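You operate a simulated robot arm through the tools that you are given. There is no shell and no other tool.

You are at the controls of a simulated robot arm. One attempt, no reset.

## Task
Wipe up the juice drips, stand the sun cup there and fill it to about its line from the jug.
Fine: cloth and jug back, none spilt. Set down upright: what you pick out, supper jug. What is to be rubbed or washed off counts as gone when no trace of it is left.

The check looks at the end state, three seconds after you hand in, the way a careful person would. Anything else that was tipped, shoved, dropped, spilled or broken makes it a failure. Flat cloth is picked up by pressing the open fingertips on it (5 to 10 N) and closing them slowly along it; thin cloth reads only 2 to 8 mm in the jaws.

## Robot
A 7-joint arm with a two-finger gripper, fixed in place. Base frame: the origin is on the floor under the middle of its stand, x ahead of it, y to its left, z up; the work surface is at about z = 0.8. Lengths are in m, angles in degrees, forces in N, time in s.
With the tool pointing down near the work surface it reaches from about 0.3 to 0.76 m from the base axis. Its first joint turns from -166.0 to 166.0 degrees. Payload 1.71 kg.
Tool frame: the origin (TCP) lies between the finger pads and is the grasp point; the fingertips stand 0.02 m ahead of it; z points along the fingers, y is the line along which they close. The gripper opens to 0.096 m; its body begins 0.113 m behind the TCP.
Orientation is told as [roll, pitch, yaw] about the base's x, y, z axes, in that order, counted from this pose: with the fingers straight down and closing along the base's y, the tool's x points along the base's -x, its y along +y and its z along -z.

## Interface
- The arm moves only by the tool step_arm. Its argument "motion" is a list of rows, each a list of 3 entries, a list of its own where there are three numbers: the turn, a rotation vector about the tool's x, y, z in units of 180 degrees (1.0 is 180 degrees), then the shift along the tool's x, y, z in units of 100 mm (1.0 is 100 mm), then the finger opening in m, from 0 to 0.096. In form: [[[ax, ay, az], [tx, ty, tz], gripper], ...]. A call has 1 to 20 rows; each row is the pose to reach, as a shift and turn from the pose commanded when the call began, along the tool's axes at that moment. A call with a number of a shift or a turn outside -1 to 1 is refused whole. Each row takes 0.2 s and may step no farther than 0.05 m and 8.6 degrees from the row before; otherwise, or with a gripper value out of range, the whole call is refused. Where a pose cannot be reached the arm comes as near as it can. A force on the tool above 90 N (or 10 N above the force at the start of the call, whichever is more), or a blocked arm, ends the call early, and 0.2 s more pass. The fingers move at their own pace (about 0.153 m/s each) and stop on an object; they squeeze with about 27 N. The grip force told is the motor's: it shows also when the fingers shut on nothing. Time passes only in rows, and 0.2 s behind the last, so rows that repeat a pose let the fingers close. It gives the time, the measured TCP pose, the force on the tool (base axes), the opening and the grip force at its end, in the units of the frame above (readings bear some noise), with the torque about the TCP (base axes, N m) and any sound that the robot's microphone picked up, and new pictures: "show" is both (left out), scene, wrist or none.
- Cameras (640 x 400 px; columns grow to the right, rows downward): "scene" is fixed at [0.0496, 0.498, 1.3802]; the picture's right is [-0.70, -0.72, 0.00], its down [-0.32, 0.31, -0.90] and it looks along [0.64, -0.63, -0.44] (base axes); focal length 336 px, centre (320, 200). "wrist" rides on the gripper at [0.066, 0.014, -0.145] in the tool frame; the picture's right is [-0.21, 0.98, 0.00], its down [-0.88, -0.18, -0.45] and it looks along [-0.44, -0.09, 0.90] (tool axes); focal length 275 px, centre (320, 200). There is no depth. A picture from a camera that has moved, and an enlarged one, comes with that camera's place and axes in the base frame and with its lens.
- raise_lower(by): moves the trunk up (or, below 0, down) by that many m; the arm rides with it, the base frame stays. It gives what a move gives, with no picture.
- enlarge(camera, box): a new picture of the part [left, top, right, bottom] of that camera's present view, enlarged. No time passes.
- finish_job(): hands the job in; it is judged then, once.

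Nothing tells you positions but the pictures and the camera data. Unless the task says otherwise, let go and move clear before handing in.

The tools are called after "Emit:" as name(argument=value, ...) on one line, values as JSON. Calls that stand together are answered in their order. step_arm: Moves the arm, as the interface text tells. Its arguments: {"type":"object","properties":{"motion":{"type":"array"},"show":{"type":"string","enum":["both","scene","wrist","none"]}},"required":["motion"]} The other tools are called the same way: raise_lower (by) moves the trunk up or down; enlarge (camera, box) takes an enlarged picture of a part of a camera's view; finish_job () hands the job in.

At the start:

```text
time_s: 0.0
eef_pos: [0.4837, 0.156, 1.1966]
ee_rot: [0.0, 0.1, 0.0]
force: [-0.1, -0.5, 0.5]
moment: [0.03, 0.02, -0.01]
finger_gap: 0.096
finger_force: 0.1
trunk travel left (down, up): [-0.275, 0.111]
```

scene: 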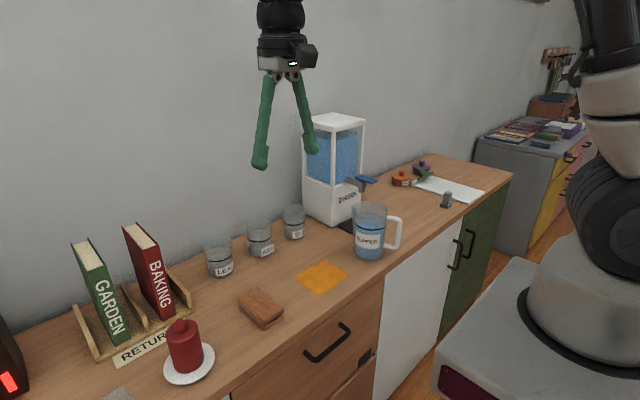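
wrist: 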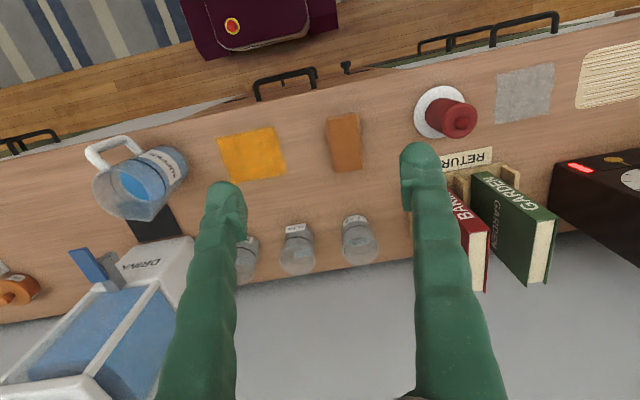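

I see a counter with a supper jug, a drink dispenser, three glass cups with labels, an orange cloth, a wooden block, books and a candle. I'll look closer at each before moving.

Emit:
enlarge(camera="scene", box=[180, 180, 420, 330])

Emit:
enlarge(camera="wrist", box=[80, 80, 400, 280])

Emit:
enlarge(camera="scene", box=[340, 140, 520, 252])

Emit:
enlarge(camera="scene", box=[0, 250, 240, 400])

```text
2.67 times, centred on (300, 255) of scene
camera zoom: at [0.0496, 0.498, 1.3802], right [-0.7, -0.72, 0.0], down [-0.32, 0.31, -0.9], along [0.64, -0.63, -0.44], focal length 896 px, centre (373, 53)
```

zoom: 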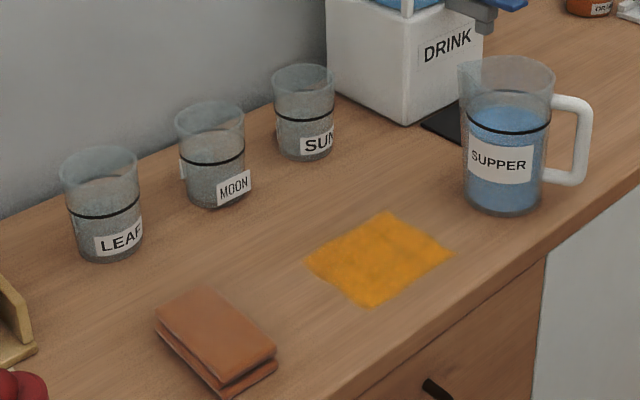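

```text
2.00 times, centred on (240, 180) of wrist
camera zoom: at [0.4192, 0.1684, 1.3399], right [0.21, 0.98, 0.0], down [0.88, -0.18, 0.44], along [0.43, -0.09, -0.9], focal length 551 px, centre (480, 240)
```

zoom: 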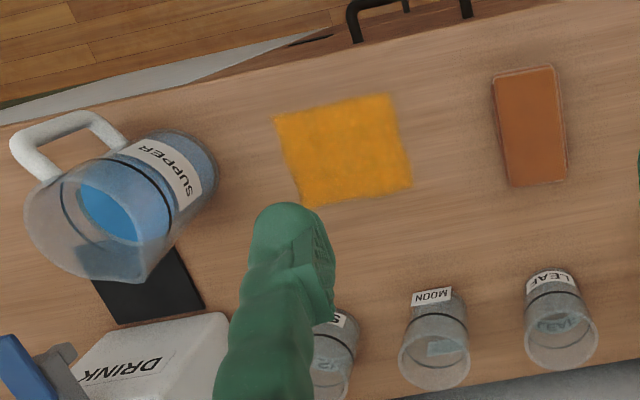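

```text
3.56 times, centred on (430, 196) of scene
camera zoom: at [0.0496, 0.498, 1.3802], right [-0.7, -0.72, 0.0], down [-0.32, 0.31, -0.9], along [0.64, -0.63, -0.44], focal length 1195 px, centre (-71, 214)
```

zoom: 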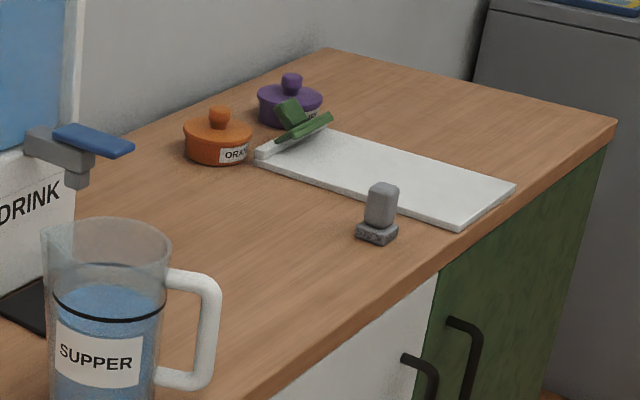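

```text
2.67 times, centred on (120, 325) of scene
camera zoom: at [0.0496, 0.498, 1.3802], right [-0.7, -0.72, 0.0], down [-0.32, 0.31, -0.9], along [0.64, -0.63, -0.44], focal length 896 px, centre (853, -133)
```

zoom: 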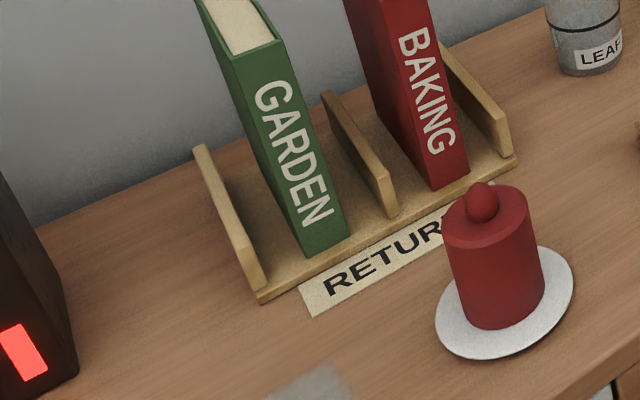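

The orange square looks like a cloth, but I haven't found the drips yet. I'll look closely at the other end of the counter in the wrist view.

Emit:
enlarge(camera="wrist", box=[400, 20, 640, 170])

Emit:
enlarge(camera="wrist", box=[200, 90, 400, 215])

Emit:
enlarge(camera="scene", box=[220, 240, 380, 340])

Emit:
enlarge(camera="wrist", box=[0, 130, 200, 330])

Emit:
enlarge(camera="scene", box=[180, 180, 340, 290])

```text
2.67 times, centred on (520, 95) of wrist
camera zoom: at [0.4192, 0.1684, 1.3399], right [0.21, 0.98, 0.0], down [0.88, -0.18, 0.44], along [0.43, -0.09, -0.9], focal length 734 px, centre (-213, 480)
```

zoom: 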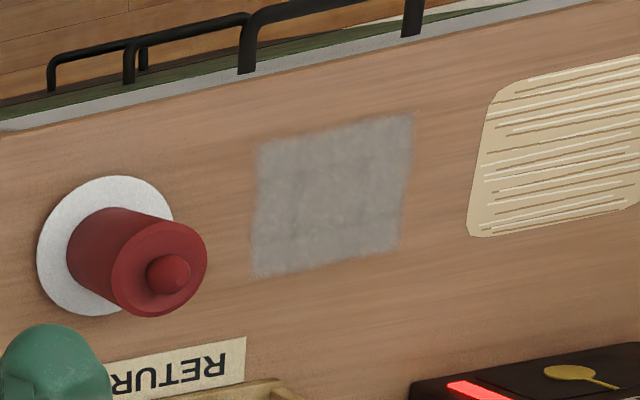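

```text
3.20 times, centred on (300, 152) of wrist
camera zoom: at [0.4192, 0.1684, 1.3399], right [0.21, 0.98, 0.0], down [0.88, -0.18, 0.44], along [0.43, -0.09, -0.9], focal length 881 px, centre (384, 352)
```

zoom: 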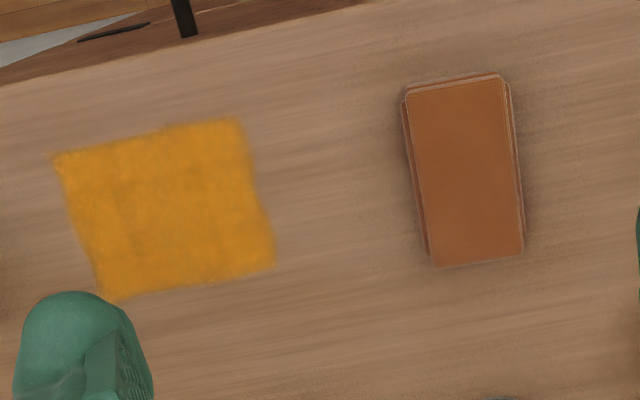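

```text
4.00 times, centred on (300, 290) of scene
camera zoom: at [0.0496, 0.498, 1.3802], right [-0.7, -0.72, 0.0], down [-0.32, 0.31, -0.9], along [0.64, -0.63, -0.44], focal length 1344 px, centre (400, -160)
```

zoom: 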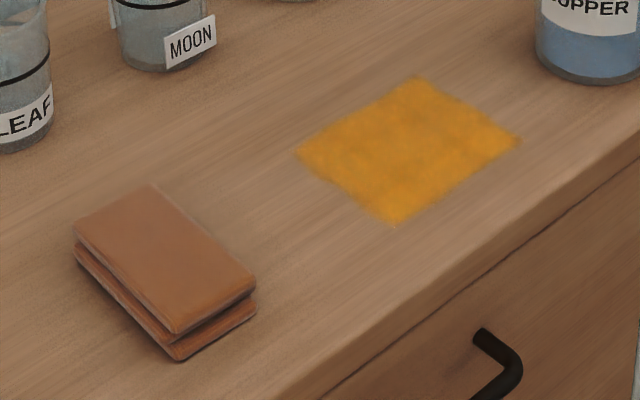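

```text
2.00 times, centred on (100, 230) of wrist
camera zoom: at [0.4192, 0.1684, 1.3399], right [0.21, 0.98, 0.0], down [0.88, -0.18, 0.44], along [0.43, -0.09, -0.9], focal length 551 px, centre (760, 140)
```

zoom: 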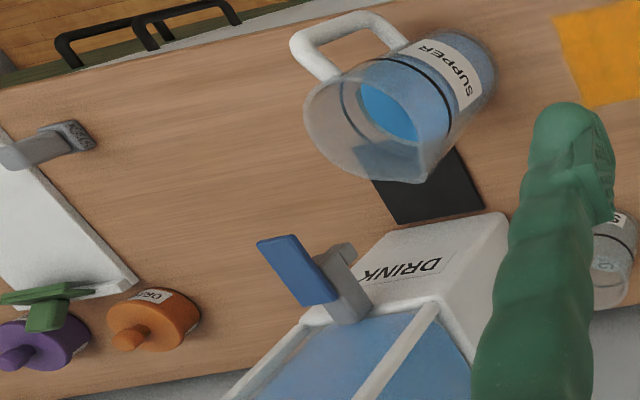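

```text
3.64 times, centred on (260, 235) of scene
camera zoom: at [0.0496, 0.498, 1.3802], right [-0.7, -0.72, 0.0], down [-0.32, 0.31, -0.9], along [0.64, -0.63, -0.44], focal length 1222 px, centre (538, 73)
```

zoom: 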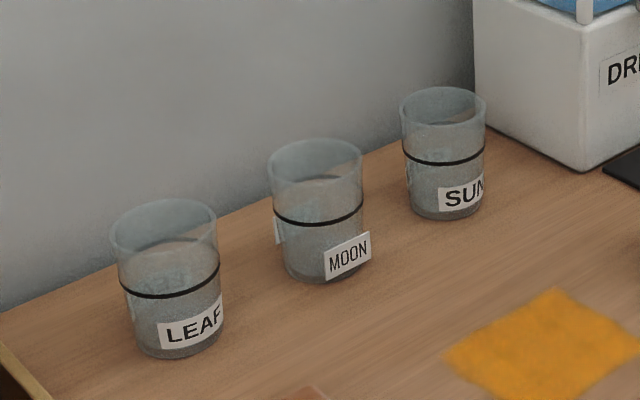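

No drips are plain yet. The orange patch is near (0.545, 0.0), a grey patch near y≈0.45, the jug near (0.55, -0.2) and the sun cup near (0.76, -0.08). I'll move the wrist camera over the right side of the counter for a better look.

Emit:
step_arm(motion=[[[0, 0, 0], [0, -0.5, 0], 0.096], [[0, 0, 0], [0, -1.0, 0], 0.096]], show="none")

Emit:
step_arm(motion=[[[0, 0, 0], [0, -0.5, 0], 0.096], [[0, 0, 0], [0, -1.0, 0], 0.096]], show="both")

```text
time_s: 0.6
eef_pos: [0.4644, 0.0543, 1.2035]
ee_rot: [0.2, -0.9, 0.1]
force: [-1.0, -0.2, 1.0]
moment: [0.04, 0.0, -0.01]
finger_gap: 0.0961
finger_force: 0.0
trunk travel left (down, up): [-0.275, 0.111]
```

```text
time_s: 1.2
eef_pos: [0.4671, -0.0445, 1.2029]
ee_rot: [0.1, -0.8, 0.1]
force: [0.4, -0.1, 0.3]
moment: [0.01, 0.04, -0.01]
finger_gap: 0.0959
finger_force: 0.1
trunk travel left (down, up): [-0.275, 0.111]
camera wrist: at [0.4003, -0.0328, 1.3464], right [0.2, 0.98, 0.0], down [0.87, -0.18, 0.46], along [0.45, -0.09, -0.89], focal length 275 px, centre (320, 200)
```

scene: 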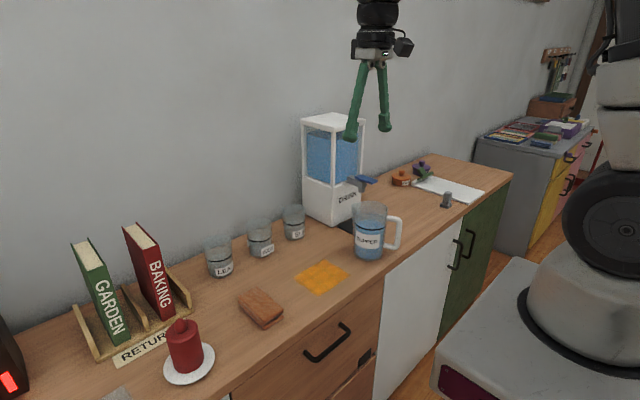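
wrist: 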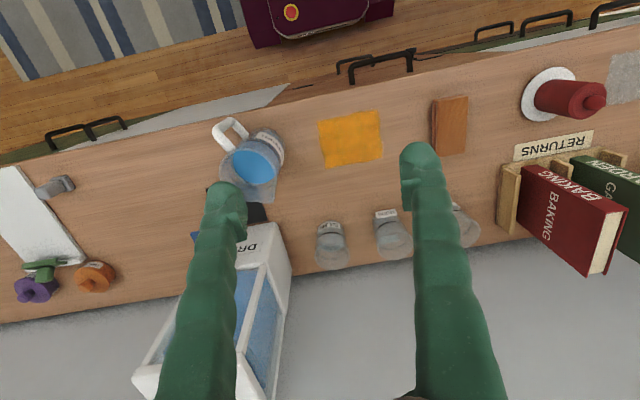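

The view is clearer now. I'll enlarge parts of the counter to hunt for the drips.

Emit:
enlarge(camera="wrist", box=[0, 110, 240, 260])

Emit:
enlarge(camera="wrist", box=[200, 90, 400, 215])

Emit:
enlarge(camera="wrist", box=[270, 140, 430, 260])

Emit:
enlarge(camera="wrist", box=[380, 60, 540, 160])

```text
2.67 times, centred on (120, 185) of wrist
camera zoom: at [0.4003, -0.0328, 1.3464], right [0.2, 0.98, 0.0], down [0.87, -0.18, 0.46], along [0.45, -0.09, -0.89], focal length 734 px, centre (853, 240)
```

zoom: 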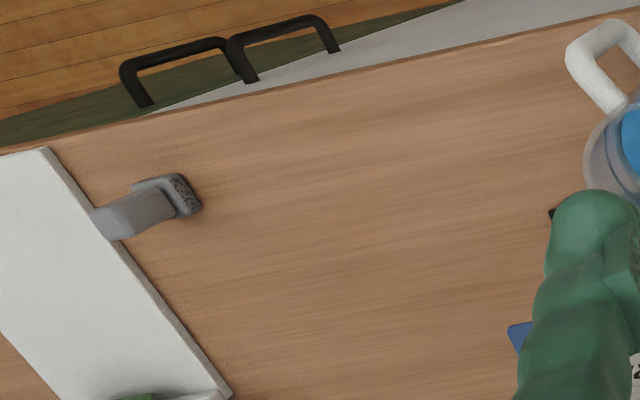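

```text
3.20 times, centred on (300, 152) of wrist
camera zoom: at [0.4003, -0.0328, 1.3464], right [0.2, 0.98, 0.0], down [0.87, -0.18, 0.46], along [0.45, -0.09, -0.89], focal length 881 px, centre (384, 352)
```

zoom: 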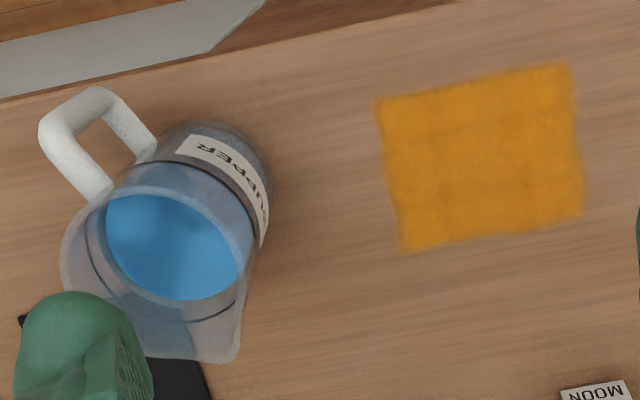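

```text
3.33 times, centred on (350, 200) of wrist
camera zoom: at [0.4003, -0.0328, 1.3464], right [0.2, 0.98, 0.0], down [0.87, -0.18, 0.46], along [0.45, -0.09, -0.89], focal length 918 px, centre (220, 200)
```

zoom: 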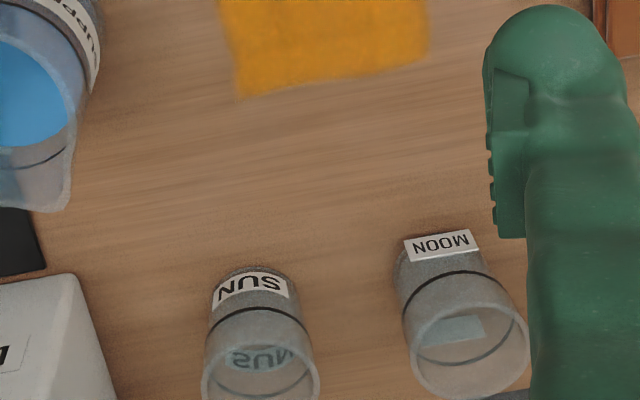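

```text
4.00 times, centred on (460, 110) of wrist
camera zoom: at [0.4003, -0.0328, 1.3464], right [0.2, 0.98, 0.0], down [0.87, -0.18, 0.46], along [0.45, -0.09, -0.89], focal length 1101 px, centre (-240, 560)
```

zoom: 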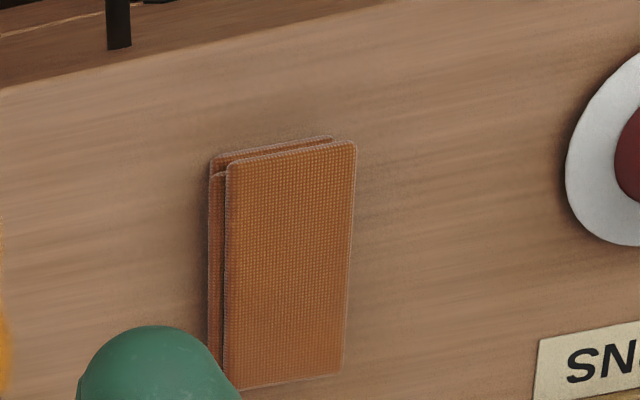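

The brown block is woven and two-layered, so I take it for the folded cloth. The orange and grey patches lie without thickness, so they look like stains. I'll lower the camera over the orange patch and the brown block to be sure.

Emit:
step_arm(motion=[[[0, 0, 0], [0, 0.2, 0.33], 0.096], [[0, 0, 0], [0, 0.5, 0.66], 0.096], [[0, 0, 0], [0, 0.8, 1.0], 0.096], [[0, 0, 0], [0, 0.8, 1.0], 0.096]], show="none")

Emit:
step_arm(motion=[[[0, 0, 0], [0, 0, 0.4], 0.096], [[0, 0, 0], [0, 0, 0.8], 0.096], [[0, 0, 0], [0, 0, 1.0], 0.096], [[0, 0, 0], [0, 0, 1.0], 0.096]], show="both")

```text
time_s: 2.2
eef_pos: [0.4667, 0.0351, 1.1015]
ee_rot: [0.0, -0.9, -0.1]
force: [0.4, -0.4, -0.5]
moment: [0.03, 0.0, 0.01]
finger_gap: 0.0959
finger_force: 0.0
trunk travel left (down, up): [-0.275, 0.111]
```

```text
time_s: 3.2
eef_pos: [0.4686, 0.0353, 1.0014]
ee_rot: [-0.1, -0.9, 0.0]
force: [0.0, -0.3, -0.4]
moment: [0.03, 0.02, -0.05]
finger_gap: 0.096
finger_force: 0.2
trunk travel left (down, up): [-0.275, 0.111]
camera wrist: at [0.4019, 0.0482, 1.1453], right [0.21, 0.98, 0.0], down [0.87, -0.18, 0.46], along [0.45, -0.09, -0.89], focal length 275 px, centre (320, 200)
```

scene: 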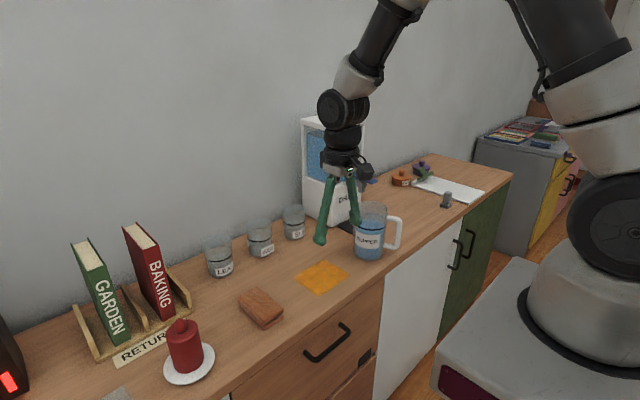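
wrist: 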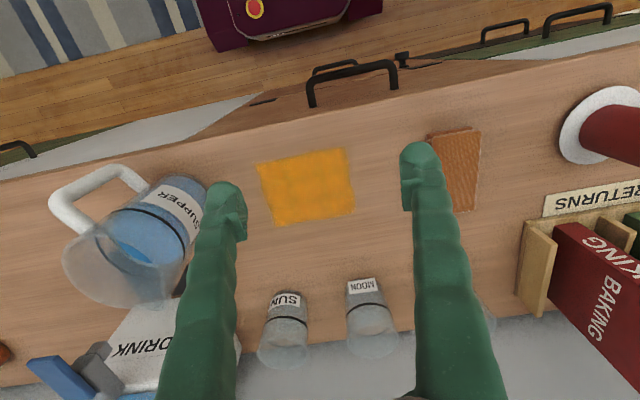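

I'm closer now. I'll enlarge the orange patch, the brown block and the gap by the sun cup.

Emit:
enlarge(camera="wrist", box=[240, 130, 380, 240])

Emit:
enlarge(camera="wrist", box=[400, 110, 520, 220])

Emit:
enlarge(camera="wrist", box=[40, 140, 240, 310])

Emit:
enlarge(camera="wrist", box=[220, 230, 430, 390])

```text
3.64 times, centred on (310, 185) of wrist
camera zoom: at [0.4019, 0.0482, 1.1453], right [0.21, 0.98, 0.0], down [0.87, -0.18, 0.46], along [0.45, -0.09, -0.89], focal length 1001 px, centre (356, 254)
```

zoom: 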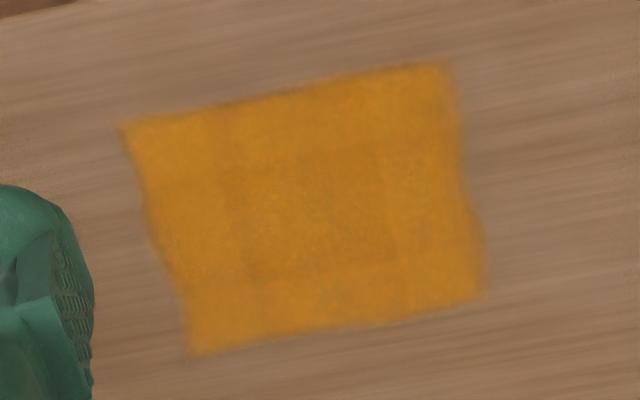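

```text
3.64 times, centred on (460, 165) of wrist
camera zoom: at [0.4019, 0.0482, 1.1453], right [0.21, 0.98, 0.0], down [0.87, -0.18, 0.46], along [0.45, -0.09, -0.89], focal length 1001 px, centre (-189, 327)
```

zoom: 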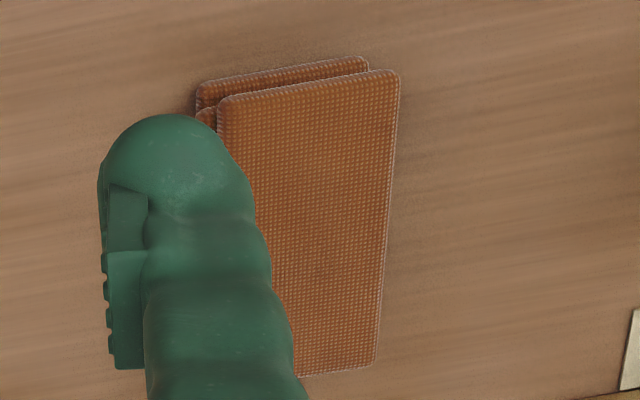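

```text
2.35 times, centred on (140, 225) of wrist
camera zoom: at [0.4019, 0.0482, 1.1453], right [0.21, 0.98, 0.0], down [0.87, -0.18, 0.46], along [0.45, -0.09, -0.89], focal length 648 px, centre (744, 141)
```

zoom: 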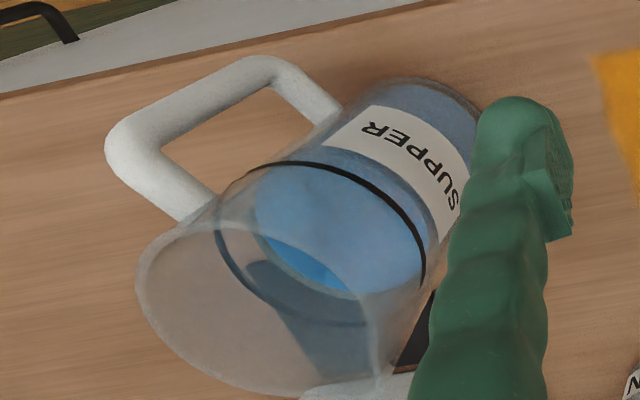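

```text
2.50 times, centred on (325, 310) of wrist
camera zoom: at [0.4019, 0.0482, 1.1453], right [0.21, 0.98, 0.0], down [0.87, -0.18, 0.46], along [0.45, -0.09, -0.89], focal length 688 px, centre (308, -75)
```

zoom: 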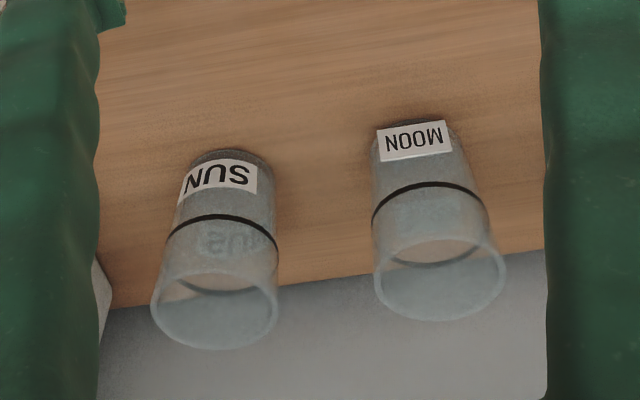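

The brown block is a folded woven cloth, about 0.057 × 0.11 × 0.02 m, centred near (0.569, 0.191). The orange patch is the juice, spanning x 0.506–0.608 and y −0.062–0.060. I'll move above the cloth now.

Emit:
step_arm(motion=[[[0, 0, 0], [-0.25, 0.3, 0.1], 0.096], [[0, 0, 0], [-0.5, 0.6, 0.2], 0.096], [[0, 0, 0], [-0.7, 0.9, 0.3], 0.096]], show="none")

Emit:
step_arm(motion=[[[0, 0, 0], [-0.15, 0.33, 0.1], 0.096], [[0, 0, 0], [-0.3, 0.66, 0.3], 0.096], [[0, 0, 0], [-0.3, 0.66, 0.6], 0.096], [[0, 0, 0], [-0.3, 0.66, 0.6], 0.096]], show="both")

```text
time_s: 4.0
eef_pos: [0.5392, 0.1274, 0.9727]
ee_rot: [0.0, -0.6, -0.1]
force: [-0.2, 0.4, -0.3]
moment: [-0.06, 0.03, 0.01]
finger_gap: 0.0962
finger_force: 0.1
trunk travel left (down, up): [-0.275, 0.111]
```

```text
time_s: 5.0
eef_pos: [0.5706, 0.1911, 0.9143]
ee_rot: [0.0, -0.8, 0.0]
force: [0.2, 0.7, 0.0]
moment: [0.0, -0.05, 0.0]
finger_gap: 0.0962
finger_force: 0.0
trunk travel left (down, up): [-0.275, 0.111]
camera wrist: at [0.5038, 0.2044, 1.0579], right [0.21, 0.98, 0.0], down [0.87, -0.18, 0.46], along [0.45, -0.09, -0.89], focal length 275 px, centre (320, 200)
```

scene: 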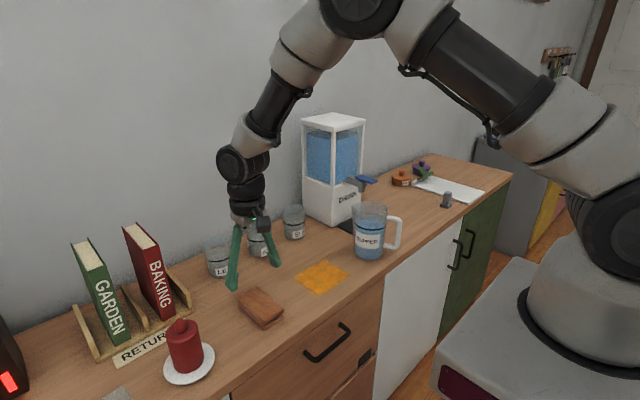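
wrist: 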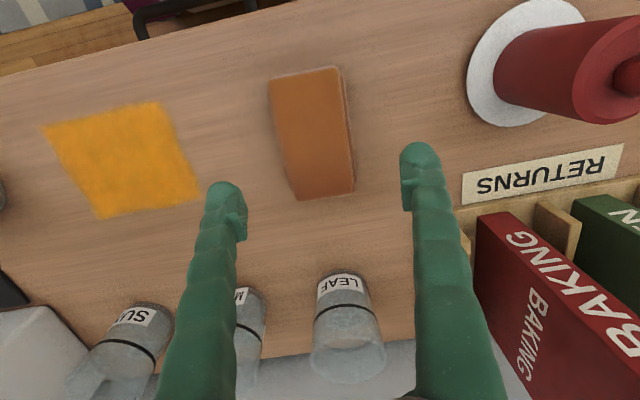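

The cloth is confirmed at about (0.567, 0.188) and square to the axes. I'll descend around it with the fingers open.

Emit:
step_arm(motion=[[[0, 0, 0], [0.03, -0.03, 0.3], 0.096], [[0, 0, 0], [0.03, -0.03, 0.55], 0.096], [[0, 0, 0], [0.03, -0.03, 0.7], 0.096], [[0, 0, 0], [0.03, -0.03, 0.8], 0.096], [[0, 0, 0], [0.03, -0.03, 0.87], 0.096], [[0, 0, 0], [0.03, -0.03, 0.87], 0.096]], show="both")

```text
time_s: 6.4
eef_pos: [0.5701, 0.1887, 0.8274]
ee_rot: [0.0, -0.8, 0.0]
force: [-0.4, -0.3, -0.2]
moment: [-0.01, -0.01, 0.02]
finger_gap: 0.0957
finger_force: 0.1
trunk travel left (down, up): [-0.275, 0.111]
camera wrist: at [0.5018, 0.2011, 0.9705], right [0.21, 0.98, 0.0], down [0.87, -0.18, 0.46], along [0.45, -0.09, -0.89], focal length 275 px, centre (320, 200)
```

scene: 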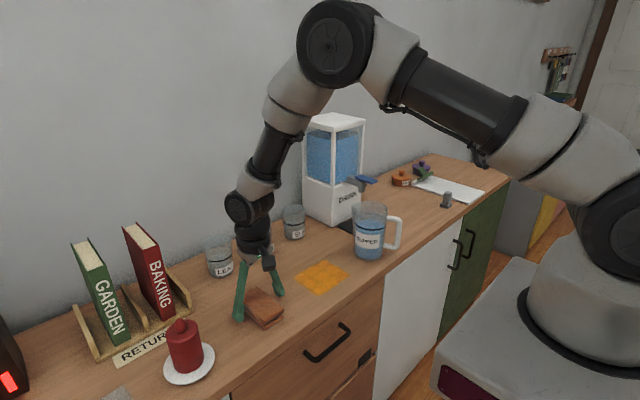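
wrist: 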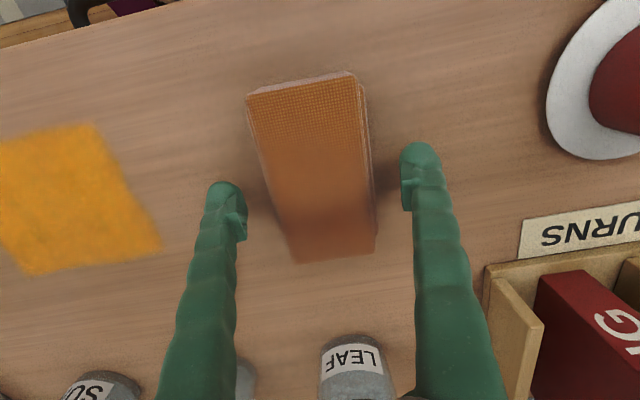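

The cloth sits between the fingers. I'll close on it gradually.

Emit:
step_arm(motion=[[[0, 0, 0], [0, 0, 0], 0.08], [[0, 0, 0], [0, 0, 0], 0.066], [[0, 0, 0], [0, 0, 0], 0.056], [[0, 0, 0], [0, 0, 0], 0.05], [[0, 0, 0], [0, 0, 0], 0.045], [[0, 0, 0], [0, 0, 0], 0.04], [[0, 0, 0], [0, 0, 0], 0.04]], show="both")

```text
time_s: 8.0
eef_pos: [0.5686, 0.1889, 0.8269]
ee_rot: [0.0, -0.8, 0.1]
force: [-1.2, -0.6, 0.9]
moment: [-0.05, -0.01, -0.03]
finger_gap: 0.065
finger_force: 26.8
trunk travel left (down, up): [-0.275, 0.111]
camera wrist: at [0.5018, 0.2011, 0.9707], right [0.21, 0.98, 0.0], down [0.87, -0.18, 0.46], along [0.45, -0.09, -0.89], focal length 275 px, centre (320, 200)
```

scene: 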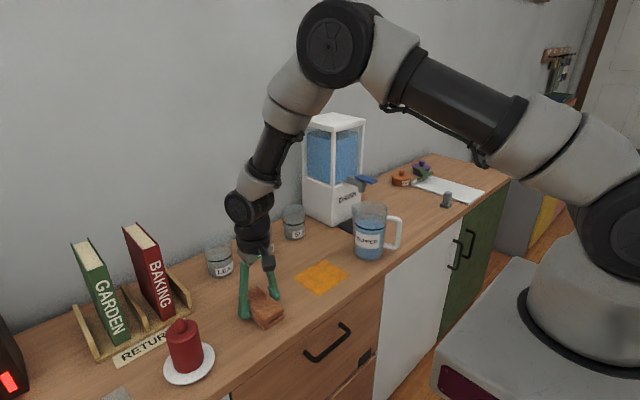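
wrist: 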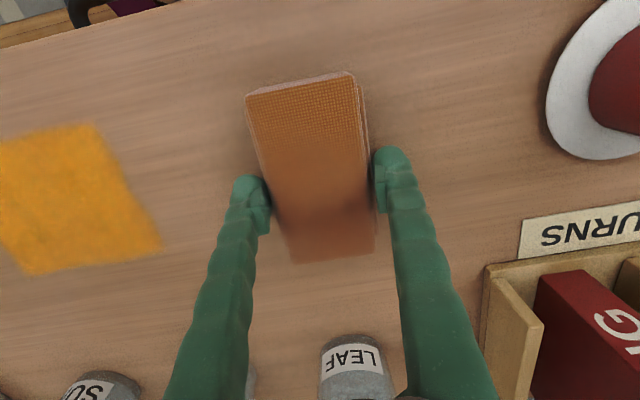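

It's gripped at a 0.065 m gap with 27 N. I'll lift it a little and check.

Emit:
step_arm(motion=[[[0, 0, 0], [0, 0, -0.1], 0.04], [[0, 0, 0], [0, 0, -0.3], 0.04], [[0, 0, 0], [0, 0, -0.5], 0.04], [[0, 0, 0], [0, 0, -0.5], 0.04]], show="both")

```text
time_s: 9.0
eef_pos: [0.5671, 0.1897, 0.8773]
ee_rot: [0.0, -0.7, 0.0]
force: [0.1, 0.4, -0.2]
moment: [0.0, -0.04, -0.01]
finger_gap: 0.0647
finger_force: 27.0
trunk travel left (down, up): [-0.275, 0.111]
camera wrist: at [0.5005, 0.2015, 1.0205], right [0.21, 0.98, 0.0], down [0.87, -0.18, 0.46], along [0.45, -0.09, -0.89], focal length 275 px, centre (320, 200)
```

scene: 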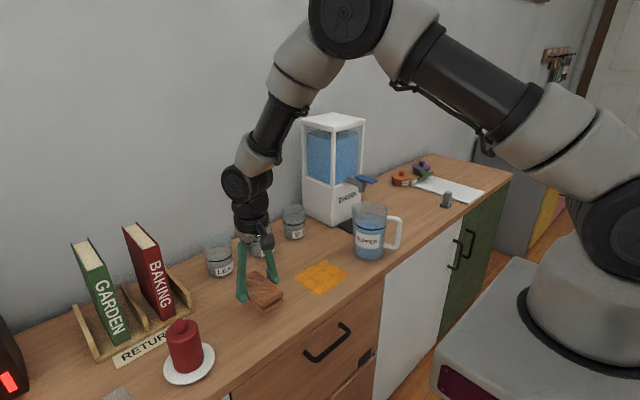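
wrist: 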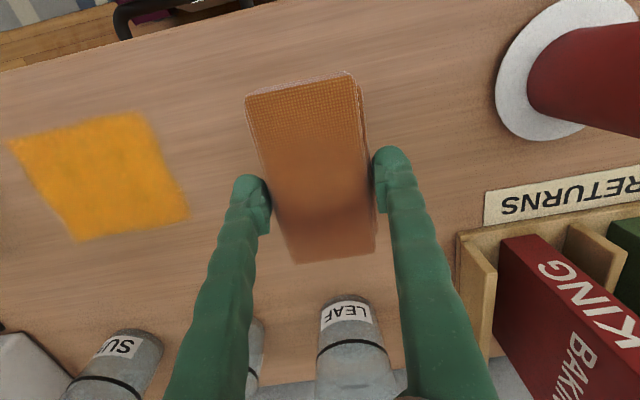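

The cloth is held firmly, and the patch still reads x 0.506–0.607, y −0.063–0.060. I'll carry the cloth to the patch's left edge and lower it to the counter.

Emit:
step_arm(motion=[[[0, 0, 0], [0.05, -0.4, 0], 0.04], [[0, 0, 0], [0.1, -0.8, 0.1], 0.04], [[0, 0, 0], [0.1, -1.0, 0.25], 0.04], [[0, 0, 0], [0.1, -1.0, 0.4], 0.04], [[0, 0, 0], [0.1, -1.0, 0.48], 0.04], [[0, 0, 0], [0.1, -1.0, 0.51], 0.04]], show="both")

```text
time_s: 10.4
eef_pos: [0.5581, 0.0864, 0.8275]
ee_rot: [0.0, -1.0, -0.1]
force: [-1.6, -0.7, 12.2]
moment: [0.01, 0.19, -0.13]
finger_gap: 0.0645
finger_force: 27.0
trunk travel left (down, up): [-0.275, 0.111]
camera wrist: at [0.4912, 0.1008, 0.9707], right [0.21, 0.98, 0.0], down [0.87, -0.18, 0.46], along [0.45, -0.09, -0.89], focal length 275 px, centre (320, 200)
```

scene: 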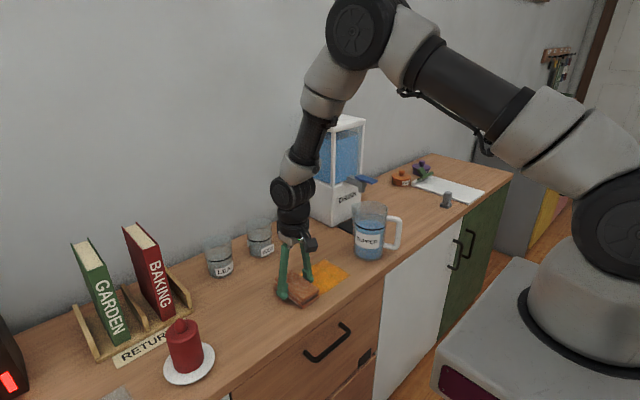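
wrist: 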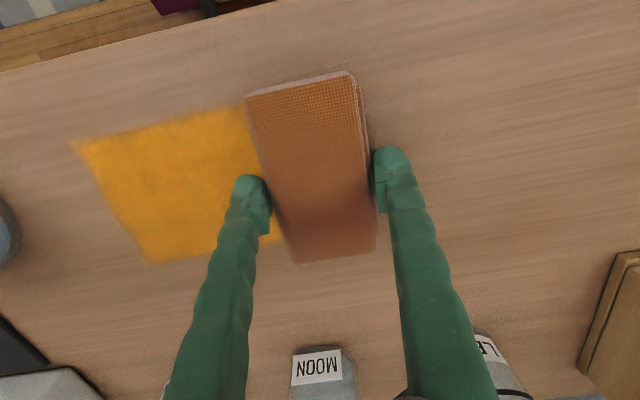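

Contact is at 12 N and the cloth spans the patch in x. I'll sweep toward −y slowly.

Emit:
step_arm(motion=[[[0, 0, 0], [0, -0.1, 0], 0.04], [[0, 0, 0], [0, -0.2, 0], 0.04], [[0, 0, 0], [0, -0.3, 0], 0.04], [[0, 0, 0], [0, -0.4, 0], 0.04], [[0, 0, 0], [0, -0.5, 0], 0.04], [[0, 0, 0], [0, -0.6, 0], 0.04], [[0, 0, 0], [0, -0.7, 0], 0.04], [[0, 0, 0], [0, -0.8, 0], 0.04], [[0, 0, 0], [0, -0.9, 0], 0.04], [[0, 0, 0], [0, -1.0, 0], 0.04]], show="both")

```text
time_s: 12.6
eef_pos: [0.5571, -0.012, 0.8263]
ee_rot: [-0.1, -0.9, 0.0]
force: [-0.5, 11.0, 27.3]
moment: [0.19, 0.18, -0.09]
finger_gap: 0.0644
finger_force: 27.4
trunk travel left (down, up): [-0.275, 0.111]
camera wrist: at [0.4904, 0.0019, 0.9703], right [0.21, 0.98, 0.0], down [0.87, -0.18, 0.46], along [0.45, -0.09, -0.89], focal length 275 px, centre (320, 200)
```

scene: 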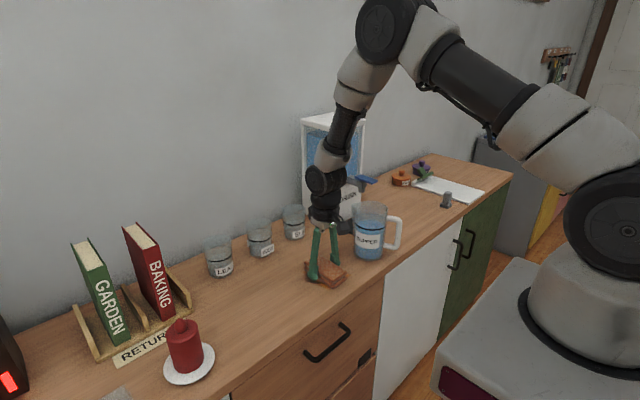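
wrist: 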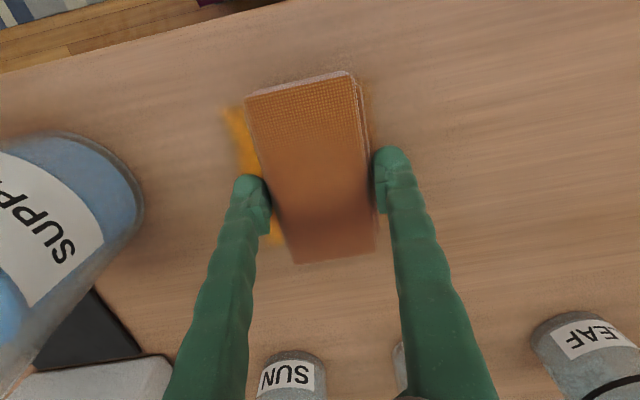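

Wiping works; only a strip at the right edge remains. I'll ease the pressure slightly and continue to about y = −0.055, staying clear of the jug.

Emit:
step_arm(motion=[[[0, 0, 0], [0, -0.1, -0.01], 0.04], [[0, 0, 0], [0, -0.2, -0.01], 0.04], [[0, 0, 0], [0, -0.3, -0.01], 0.04], [[0, 0, 0], [0, -0.4, -0.01], 0.04], [[0, 0, 0], [0, -0.45, -0.01], 0.04], [[0, 0, 0], [0, -0.45, -0.01], 0.04]], show="none")

Emit:
step_arm(motion=[[[0, 0, 0], [0.0, 0.1, 0], 0.04], [[0, 0, 0], [0, 0.25, 0], 0.04], [[0, 0, 0], [0, 0.4, 0], 0.04], [[0, 0, 0], [0, 0.6, 0], 0.04], [[0, 0, 0], [0, 0.8, 0], 0.04], [[0, 0, 0], [0, 1.0, 0], 0.04], [[0, 0, 0], [0, 1.0, 0], 0.04]], show="both")

```text
time_s: 14.0
eef_pos: [0.5569, -0.0573, 0.8256]
ee_rot: [0.0, -0.8, 0.0]
force: [-1.5, 4.2, 8.8]
moment: [-0.01, 0.07, -0.05]
finger_gap: 0.0647
finger_force: 27.3
trunk travel left (down, up): [-0.275, 0.111]
```

```text
time_s: 15.6
eef_pos: [0.5565, 0.0458, 0.827]
ee_rot: [0.0, -0.8, -0.1]
force: [-0.5, -2.1, 7.3]
moment: [-0.05, 0.08, -0.04]
finger_gap: 0.0649
finger_force: 26.7
trunk travel left (down, up): [-0.275, 0.111]
camera wrist: at [0.491, 0.0575, 0.9705], right [0.21, 0.98, 0.0], down [0.87, -0.19, 0.46], along [0.45, -0.09, -0.89], focal length 275 px, centre (320, 200)
```

scene: 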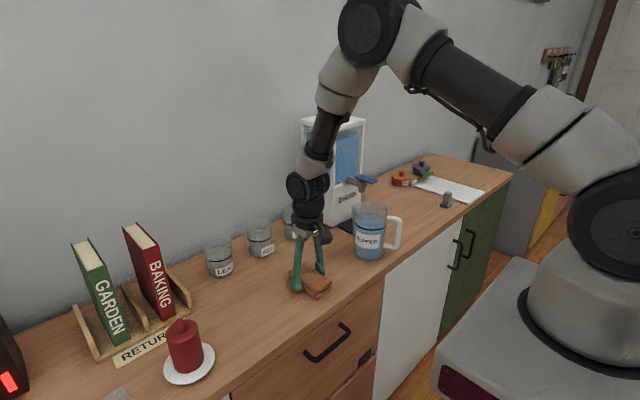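
wrist: 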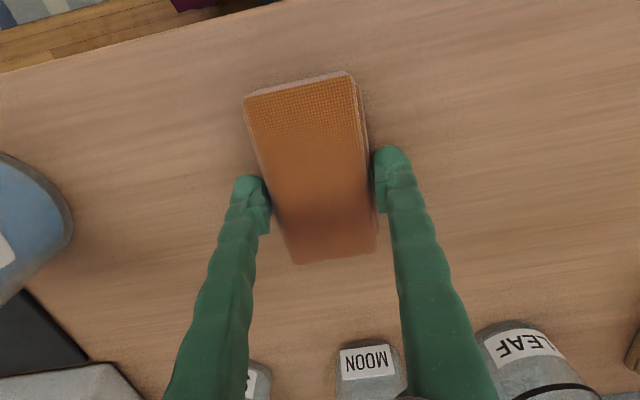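

It looks clean. I'll make two more passes with the cloth offset about ±12 mm in x, so the patch's front and back edges are fully covered.

Emit:
step_arm(motion=[[[0, 0, 0], [-0.12, 0.1, 0.01], 0.04], [[0, 0, 0], [-0.12, -0.05, 0.01], 0.04], [[0, 0, 0], [-0.12, -0.2, 0.01], 0.04], [[0, 0, 0], [-0.12, -0.35, 0.01], 0.04], [[0, 0, 0], [-0.12, -0.5, 0.01], 0.04], [[0, 0, 0], [-0.12, -0.65, 0.01], 0.04], [[0, 0, 0], [-0.12, -0.8, 0.01], 0.04], [[0, 0, 0], [-0.12, -0.95, 0.01], 0.04], [[0, 0, 0], [-0.12, -1.0, 0.01], 0.04], [[0, 0, 0], [0.12, -1.0, 0.01], 0.04], [[0, 0, 0], [0.12, -0.85, 0.01], 0.04], [[0, 0, 0], [0.12, -0.7, 0.01], 0.04], [[0, 0, 0], [0.12, -0.55, 0.01], 0.04], [[0, 0, 0], [0.12, -0.4, 0.01], 0.04], [[0, 0, 0], [0.12, -0.25, 0.01], 0.04], [[0, 0, 0], [0.12, -0.1, 0.01], 0.04], [[0, 0, 0], [0.12, 0.05, 0.01], 0.04], [[0, 0, 0], [0.12, 0.2, 0.01], 0.04], [[0, 0, 0], [0.12, 0.3, 0.01], 0.04]], show="none")

Emit:
step_arm(motion=[[[0, 0, 0], [0, 0.1, -0.2], 0.04], [[0, 0, 0], [0, 0.4, -0.5], 0.04], [[0, 0, 0], [0, 0.8, -0.5], 0.04], [[0, 0, 0], [0, 1.0, -0.5], 0.04], [[0, 0, 0], [0, 1.0, -0.5], 0.04]], show="both")

```text
time_s: 19.6
eef_pos: [0.5455, 0.073, 0.8269]
ee_rot: [0.0, -1.0, -0.1]
force: [-0.7, -11.6, 22.6]
moment: [-0.16, 0.17, 0.12]
finger_gap: 0.0645
finger_force: 26.5
trunk travel left (down, up): [-0.275, 0.111]
```

```text
time_s: 20.8
eef_pos: [0.5454, 0.1724, 0.8763]
ee_rot: [-0.1, -0.8, 0.0]
force: [-1.2, -0.5, -0.7]
moment: [0.04, 0.03, 0.01]
finger_gap: 0.0648
finger_force: 26.7
trunk travel left (down, up): [-0.275, 0.111]
camera wrist: at [0.4779, 0.185, 1.0204], right [0.21, 0.98, 0.0], down [0.87, -0.18, 0.46], along [0.45, -0.09, -0.89], focal length 275 px, centre (320, 200)
```

scene: 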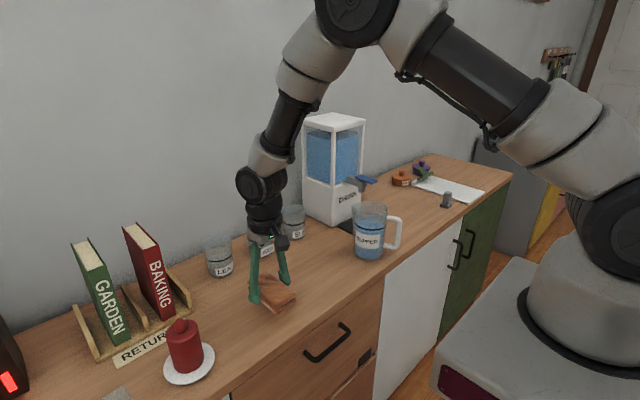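
wrist: 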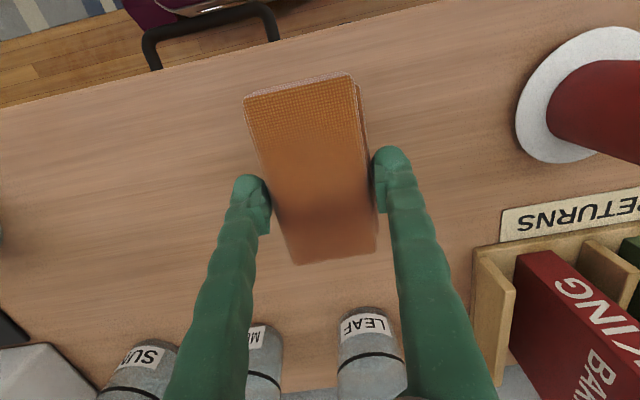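

I'll check the wiped area closely in both views before putting the cloth back.

Emit:
enlarge(camera="scene", box=[280, 240, 400, 315])

Emit:
enlarge(camera="wrist", box=[0, 80, 260, 300])

```text
5.33 times, centred on (340, 278) of scene
camera zoom: at [0.0496, 0.498, 1.3802], right [-0.7, -0.72, 0.0], down [-0.32, 0.31, -0.9], along [0.64, -0.63, -0.44], focal length 1792 px, centre (213, -213)
```

zoom: 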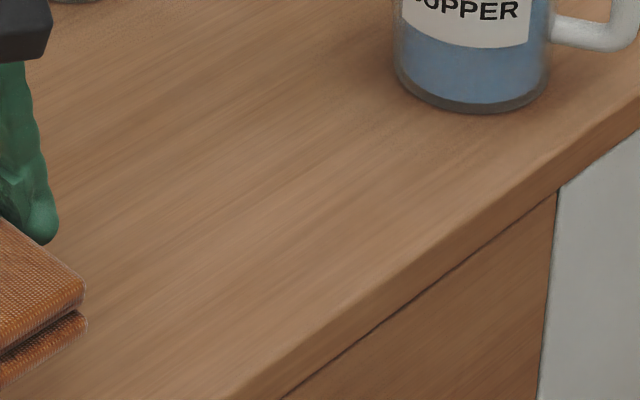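

```text
1.82 times, centred on (130, 190) of wrist
camera zoom: at [0.4779, 0.185, 1.0204], right [0.21, 0.98, 0.0], down [0.87, -0.18, 0.46], along [0.45, -0.09, -0.89], focal length 500 px, centre (666, 218)
```

zoom: 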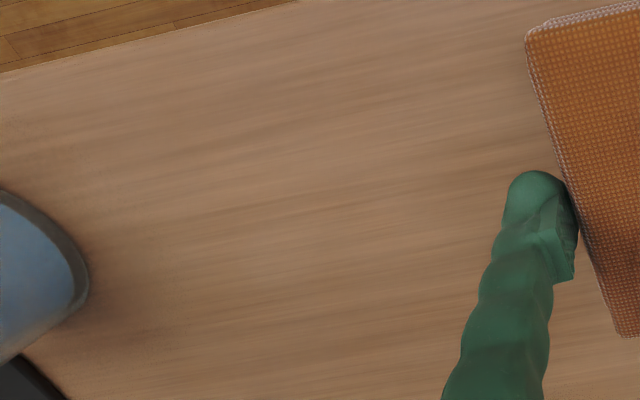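

The wiped area is clean. I'll return the cloth to where it was, at TCP (0.5686, 0.1889), and set it down.

Emit:
step_arm(motion=[[[0, 0, 0], [-0.12, 0.08, 0.1], 0.04], [[0, 0, 0], [-0.23, 0.165, 0.25], 0.04], [[0, 0, 0], [-0.23, 0.165, 0.38], 0.04], [[0, 0, 0], [-0.23, 0.165, 0.45], 0.04], [[0, 0, 0], [-0.23, 0.165, 0.485], 0.04], [[0, 0, 0], [-0.23, 0.165, 0.485], 0.04]], show="wrist")

```text
time_s: 22.2
eef_pos: [0.5685, 0.1899, 0.8275]
ee_rot: [0.1, -0.9, 0.0]
force: [-0.3, 0.5, -1.1]
moment: [0.0, -0.03, -0.03]
finger_gap: 0.0647
finger_force: 26.5
trunk travel left (down, up): [-0.275, 0.111]
camera wrist: at [0.5022, 0.2025, 0.9714], right [0.21, 0.98, 0.0], down [0.87, -0.18, 0.46], along [0.45, -0.09, -0.89], focal length 275 px, centre (320, 200)
```

wrist: 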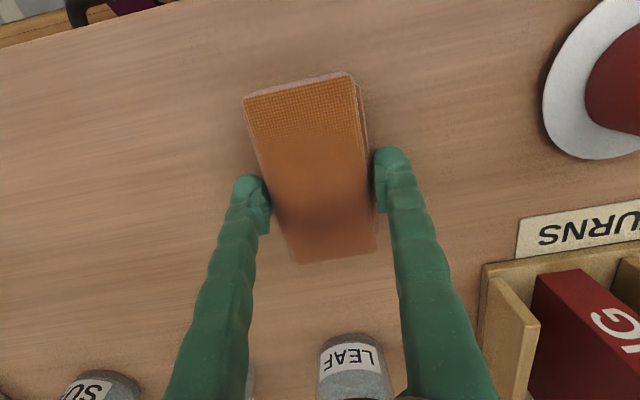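

It's a hair above the counter. I'll lower slightly more, then open and rise.

Emit:
step_arm(motion=[[[0, 0, 0], [0, -0.01, 0.015], 0.04], [[0, 0, 0], [0, -0.01, 0.015], 0.04], [[0, 0, 0], [0, -0.01, 0.01], 0.075], [[0, 0, 0], [0, -0.01, 0.01], 0.096], [[0, 0, 0], [0, -0.01, 0.01], 0.096]], show="none")

Emit:
step_arm(motion=[[[0, 0, 0], [0, 0, -0.2], 0.096], [[0, 0, 0], [0, 0, -0.6], 0.096], [[0, 0, 0], [0, 0, -1.0], 0.096], [[0, 0, 0], [0, 0, -1.0], 0.096]], show="both")

```text
time_s: 23.4
eef_pos: [0.5676, 0.1882, 0.8268]
ee_rot: [0.0, -0.9, 0.0]
force: [-0.6, 0.6, -0.1]
moment: [-0.02, 0.0, 0.03]
finger_gap: 0.0957
finger_force: 0.0
trunk travel left (down, up): [-0.275, 0.111]
```

```text
time_s: 24.4
eef_pos: [0.5685, 0.1889, 0.9276]
ee_rot: [-0.1, -0.8, 0.1]
force: [-0.2, 0.4, 0.3]
moment: [0.01, -0.01, 0.03]
finger_gap: 0.0958
finger_force: 0.1
trunk travel left (down, up): [-0.275, 0.111]
camera wrist: at [0.5016, 0.2017, 1.0702], right [0.21, 0.98, 0.0], down [0.87, -0.18, 0.46], along [0.45, -0.09, -0.89], focal length 275 px, centre (320, 200)
```

scene: 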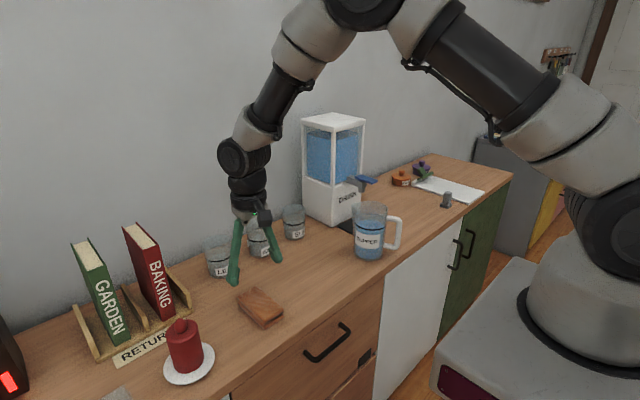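
wrist: 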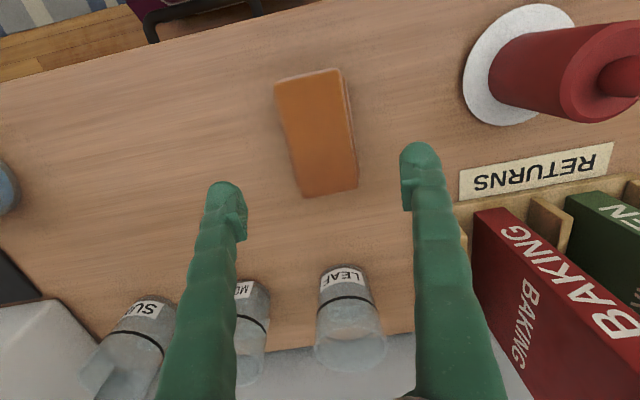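

The cloth is back in place. Next is the sun cup near (0.755, −0.085): I'll swing over with the tool tilted forward about 40° to reach it and see it better.

Emit:
step_arm(motion=[[[0, -0.044, 0], [0, -0.2, -0.2], 0.096], [[0, -0.088, 0], [0, -0.4, -0.4], 0.096], [[0, -0.132, 0], [0, -0.6, -0.6], 0.096], [[0, -0.176, 0], [0, -0.8, -0.7], 0.096], [[0, -0.22, 0], [0, -1.0, -0.7], 0.096], [[0, -0.22, 0], [0, -1.0, -0.7], 0.096]], show="none")

Emit:
step_arm(motion=[[[0, 0, 0], [0, -0.4, 0], 0.096], [[0, 0, 0], [0, -0.8, 0], 0.096], [[0, 0, 0], [0, -1.0, 0], 0.096], [[0, 0, 0], [0, -1.0, 0], 0.096]], show="both")

```text
time_s: 25.8
eef_pos: [0.5662, 0.0876, 0.9963]
ee_rot: [0.0, -40.4, 0.0]
force: [-0.9, 0.0, 0.3]
moment: [0.0, -0.05, 0.02]
finger_gap: 0.0959
finger_force: 0.1
trunk travel left (down, up): [-0.275, 0.111]
```

```text
time_s: 26.8
eef_pos: [0.5679, -0.0109, 0.9968]
ee_rot: [0.1, -40.4, 0.1]
force: [-0.2, 0.0, 0.4]
moment: [0.02, -0.01, 0.02]
finger_gap: 0.0958
finger_force: 0.1
trunk travel left (down, up): [-0.275, 0.111]
camera wrist: at [0.4239, 0.0018, 1.0645], right [0.16, 0.98, 0.13], down [0.38, -0.18, 0.91], along [0.91, -0.09, -0.4], focal length 275 px, centre (320, 200)
```

scene: 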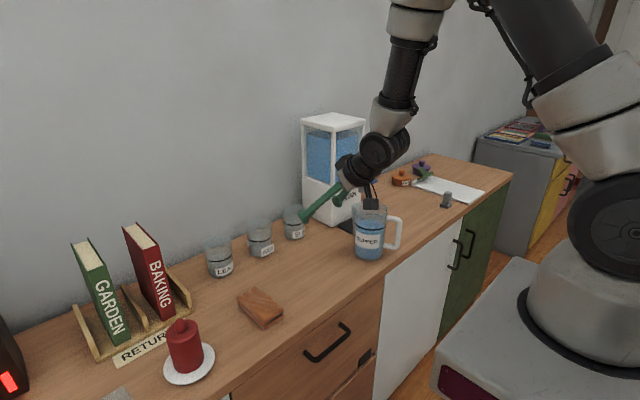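
wrist: 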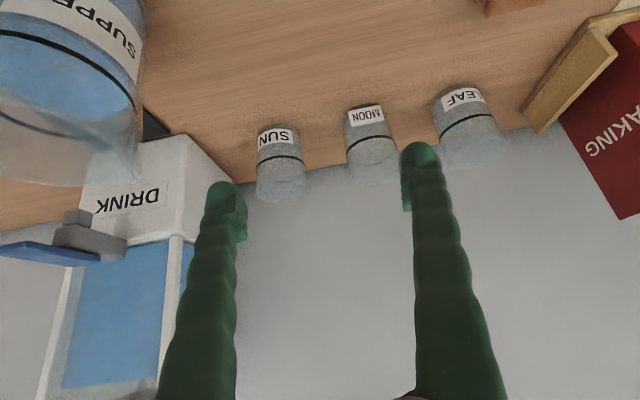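

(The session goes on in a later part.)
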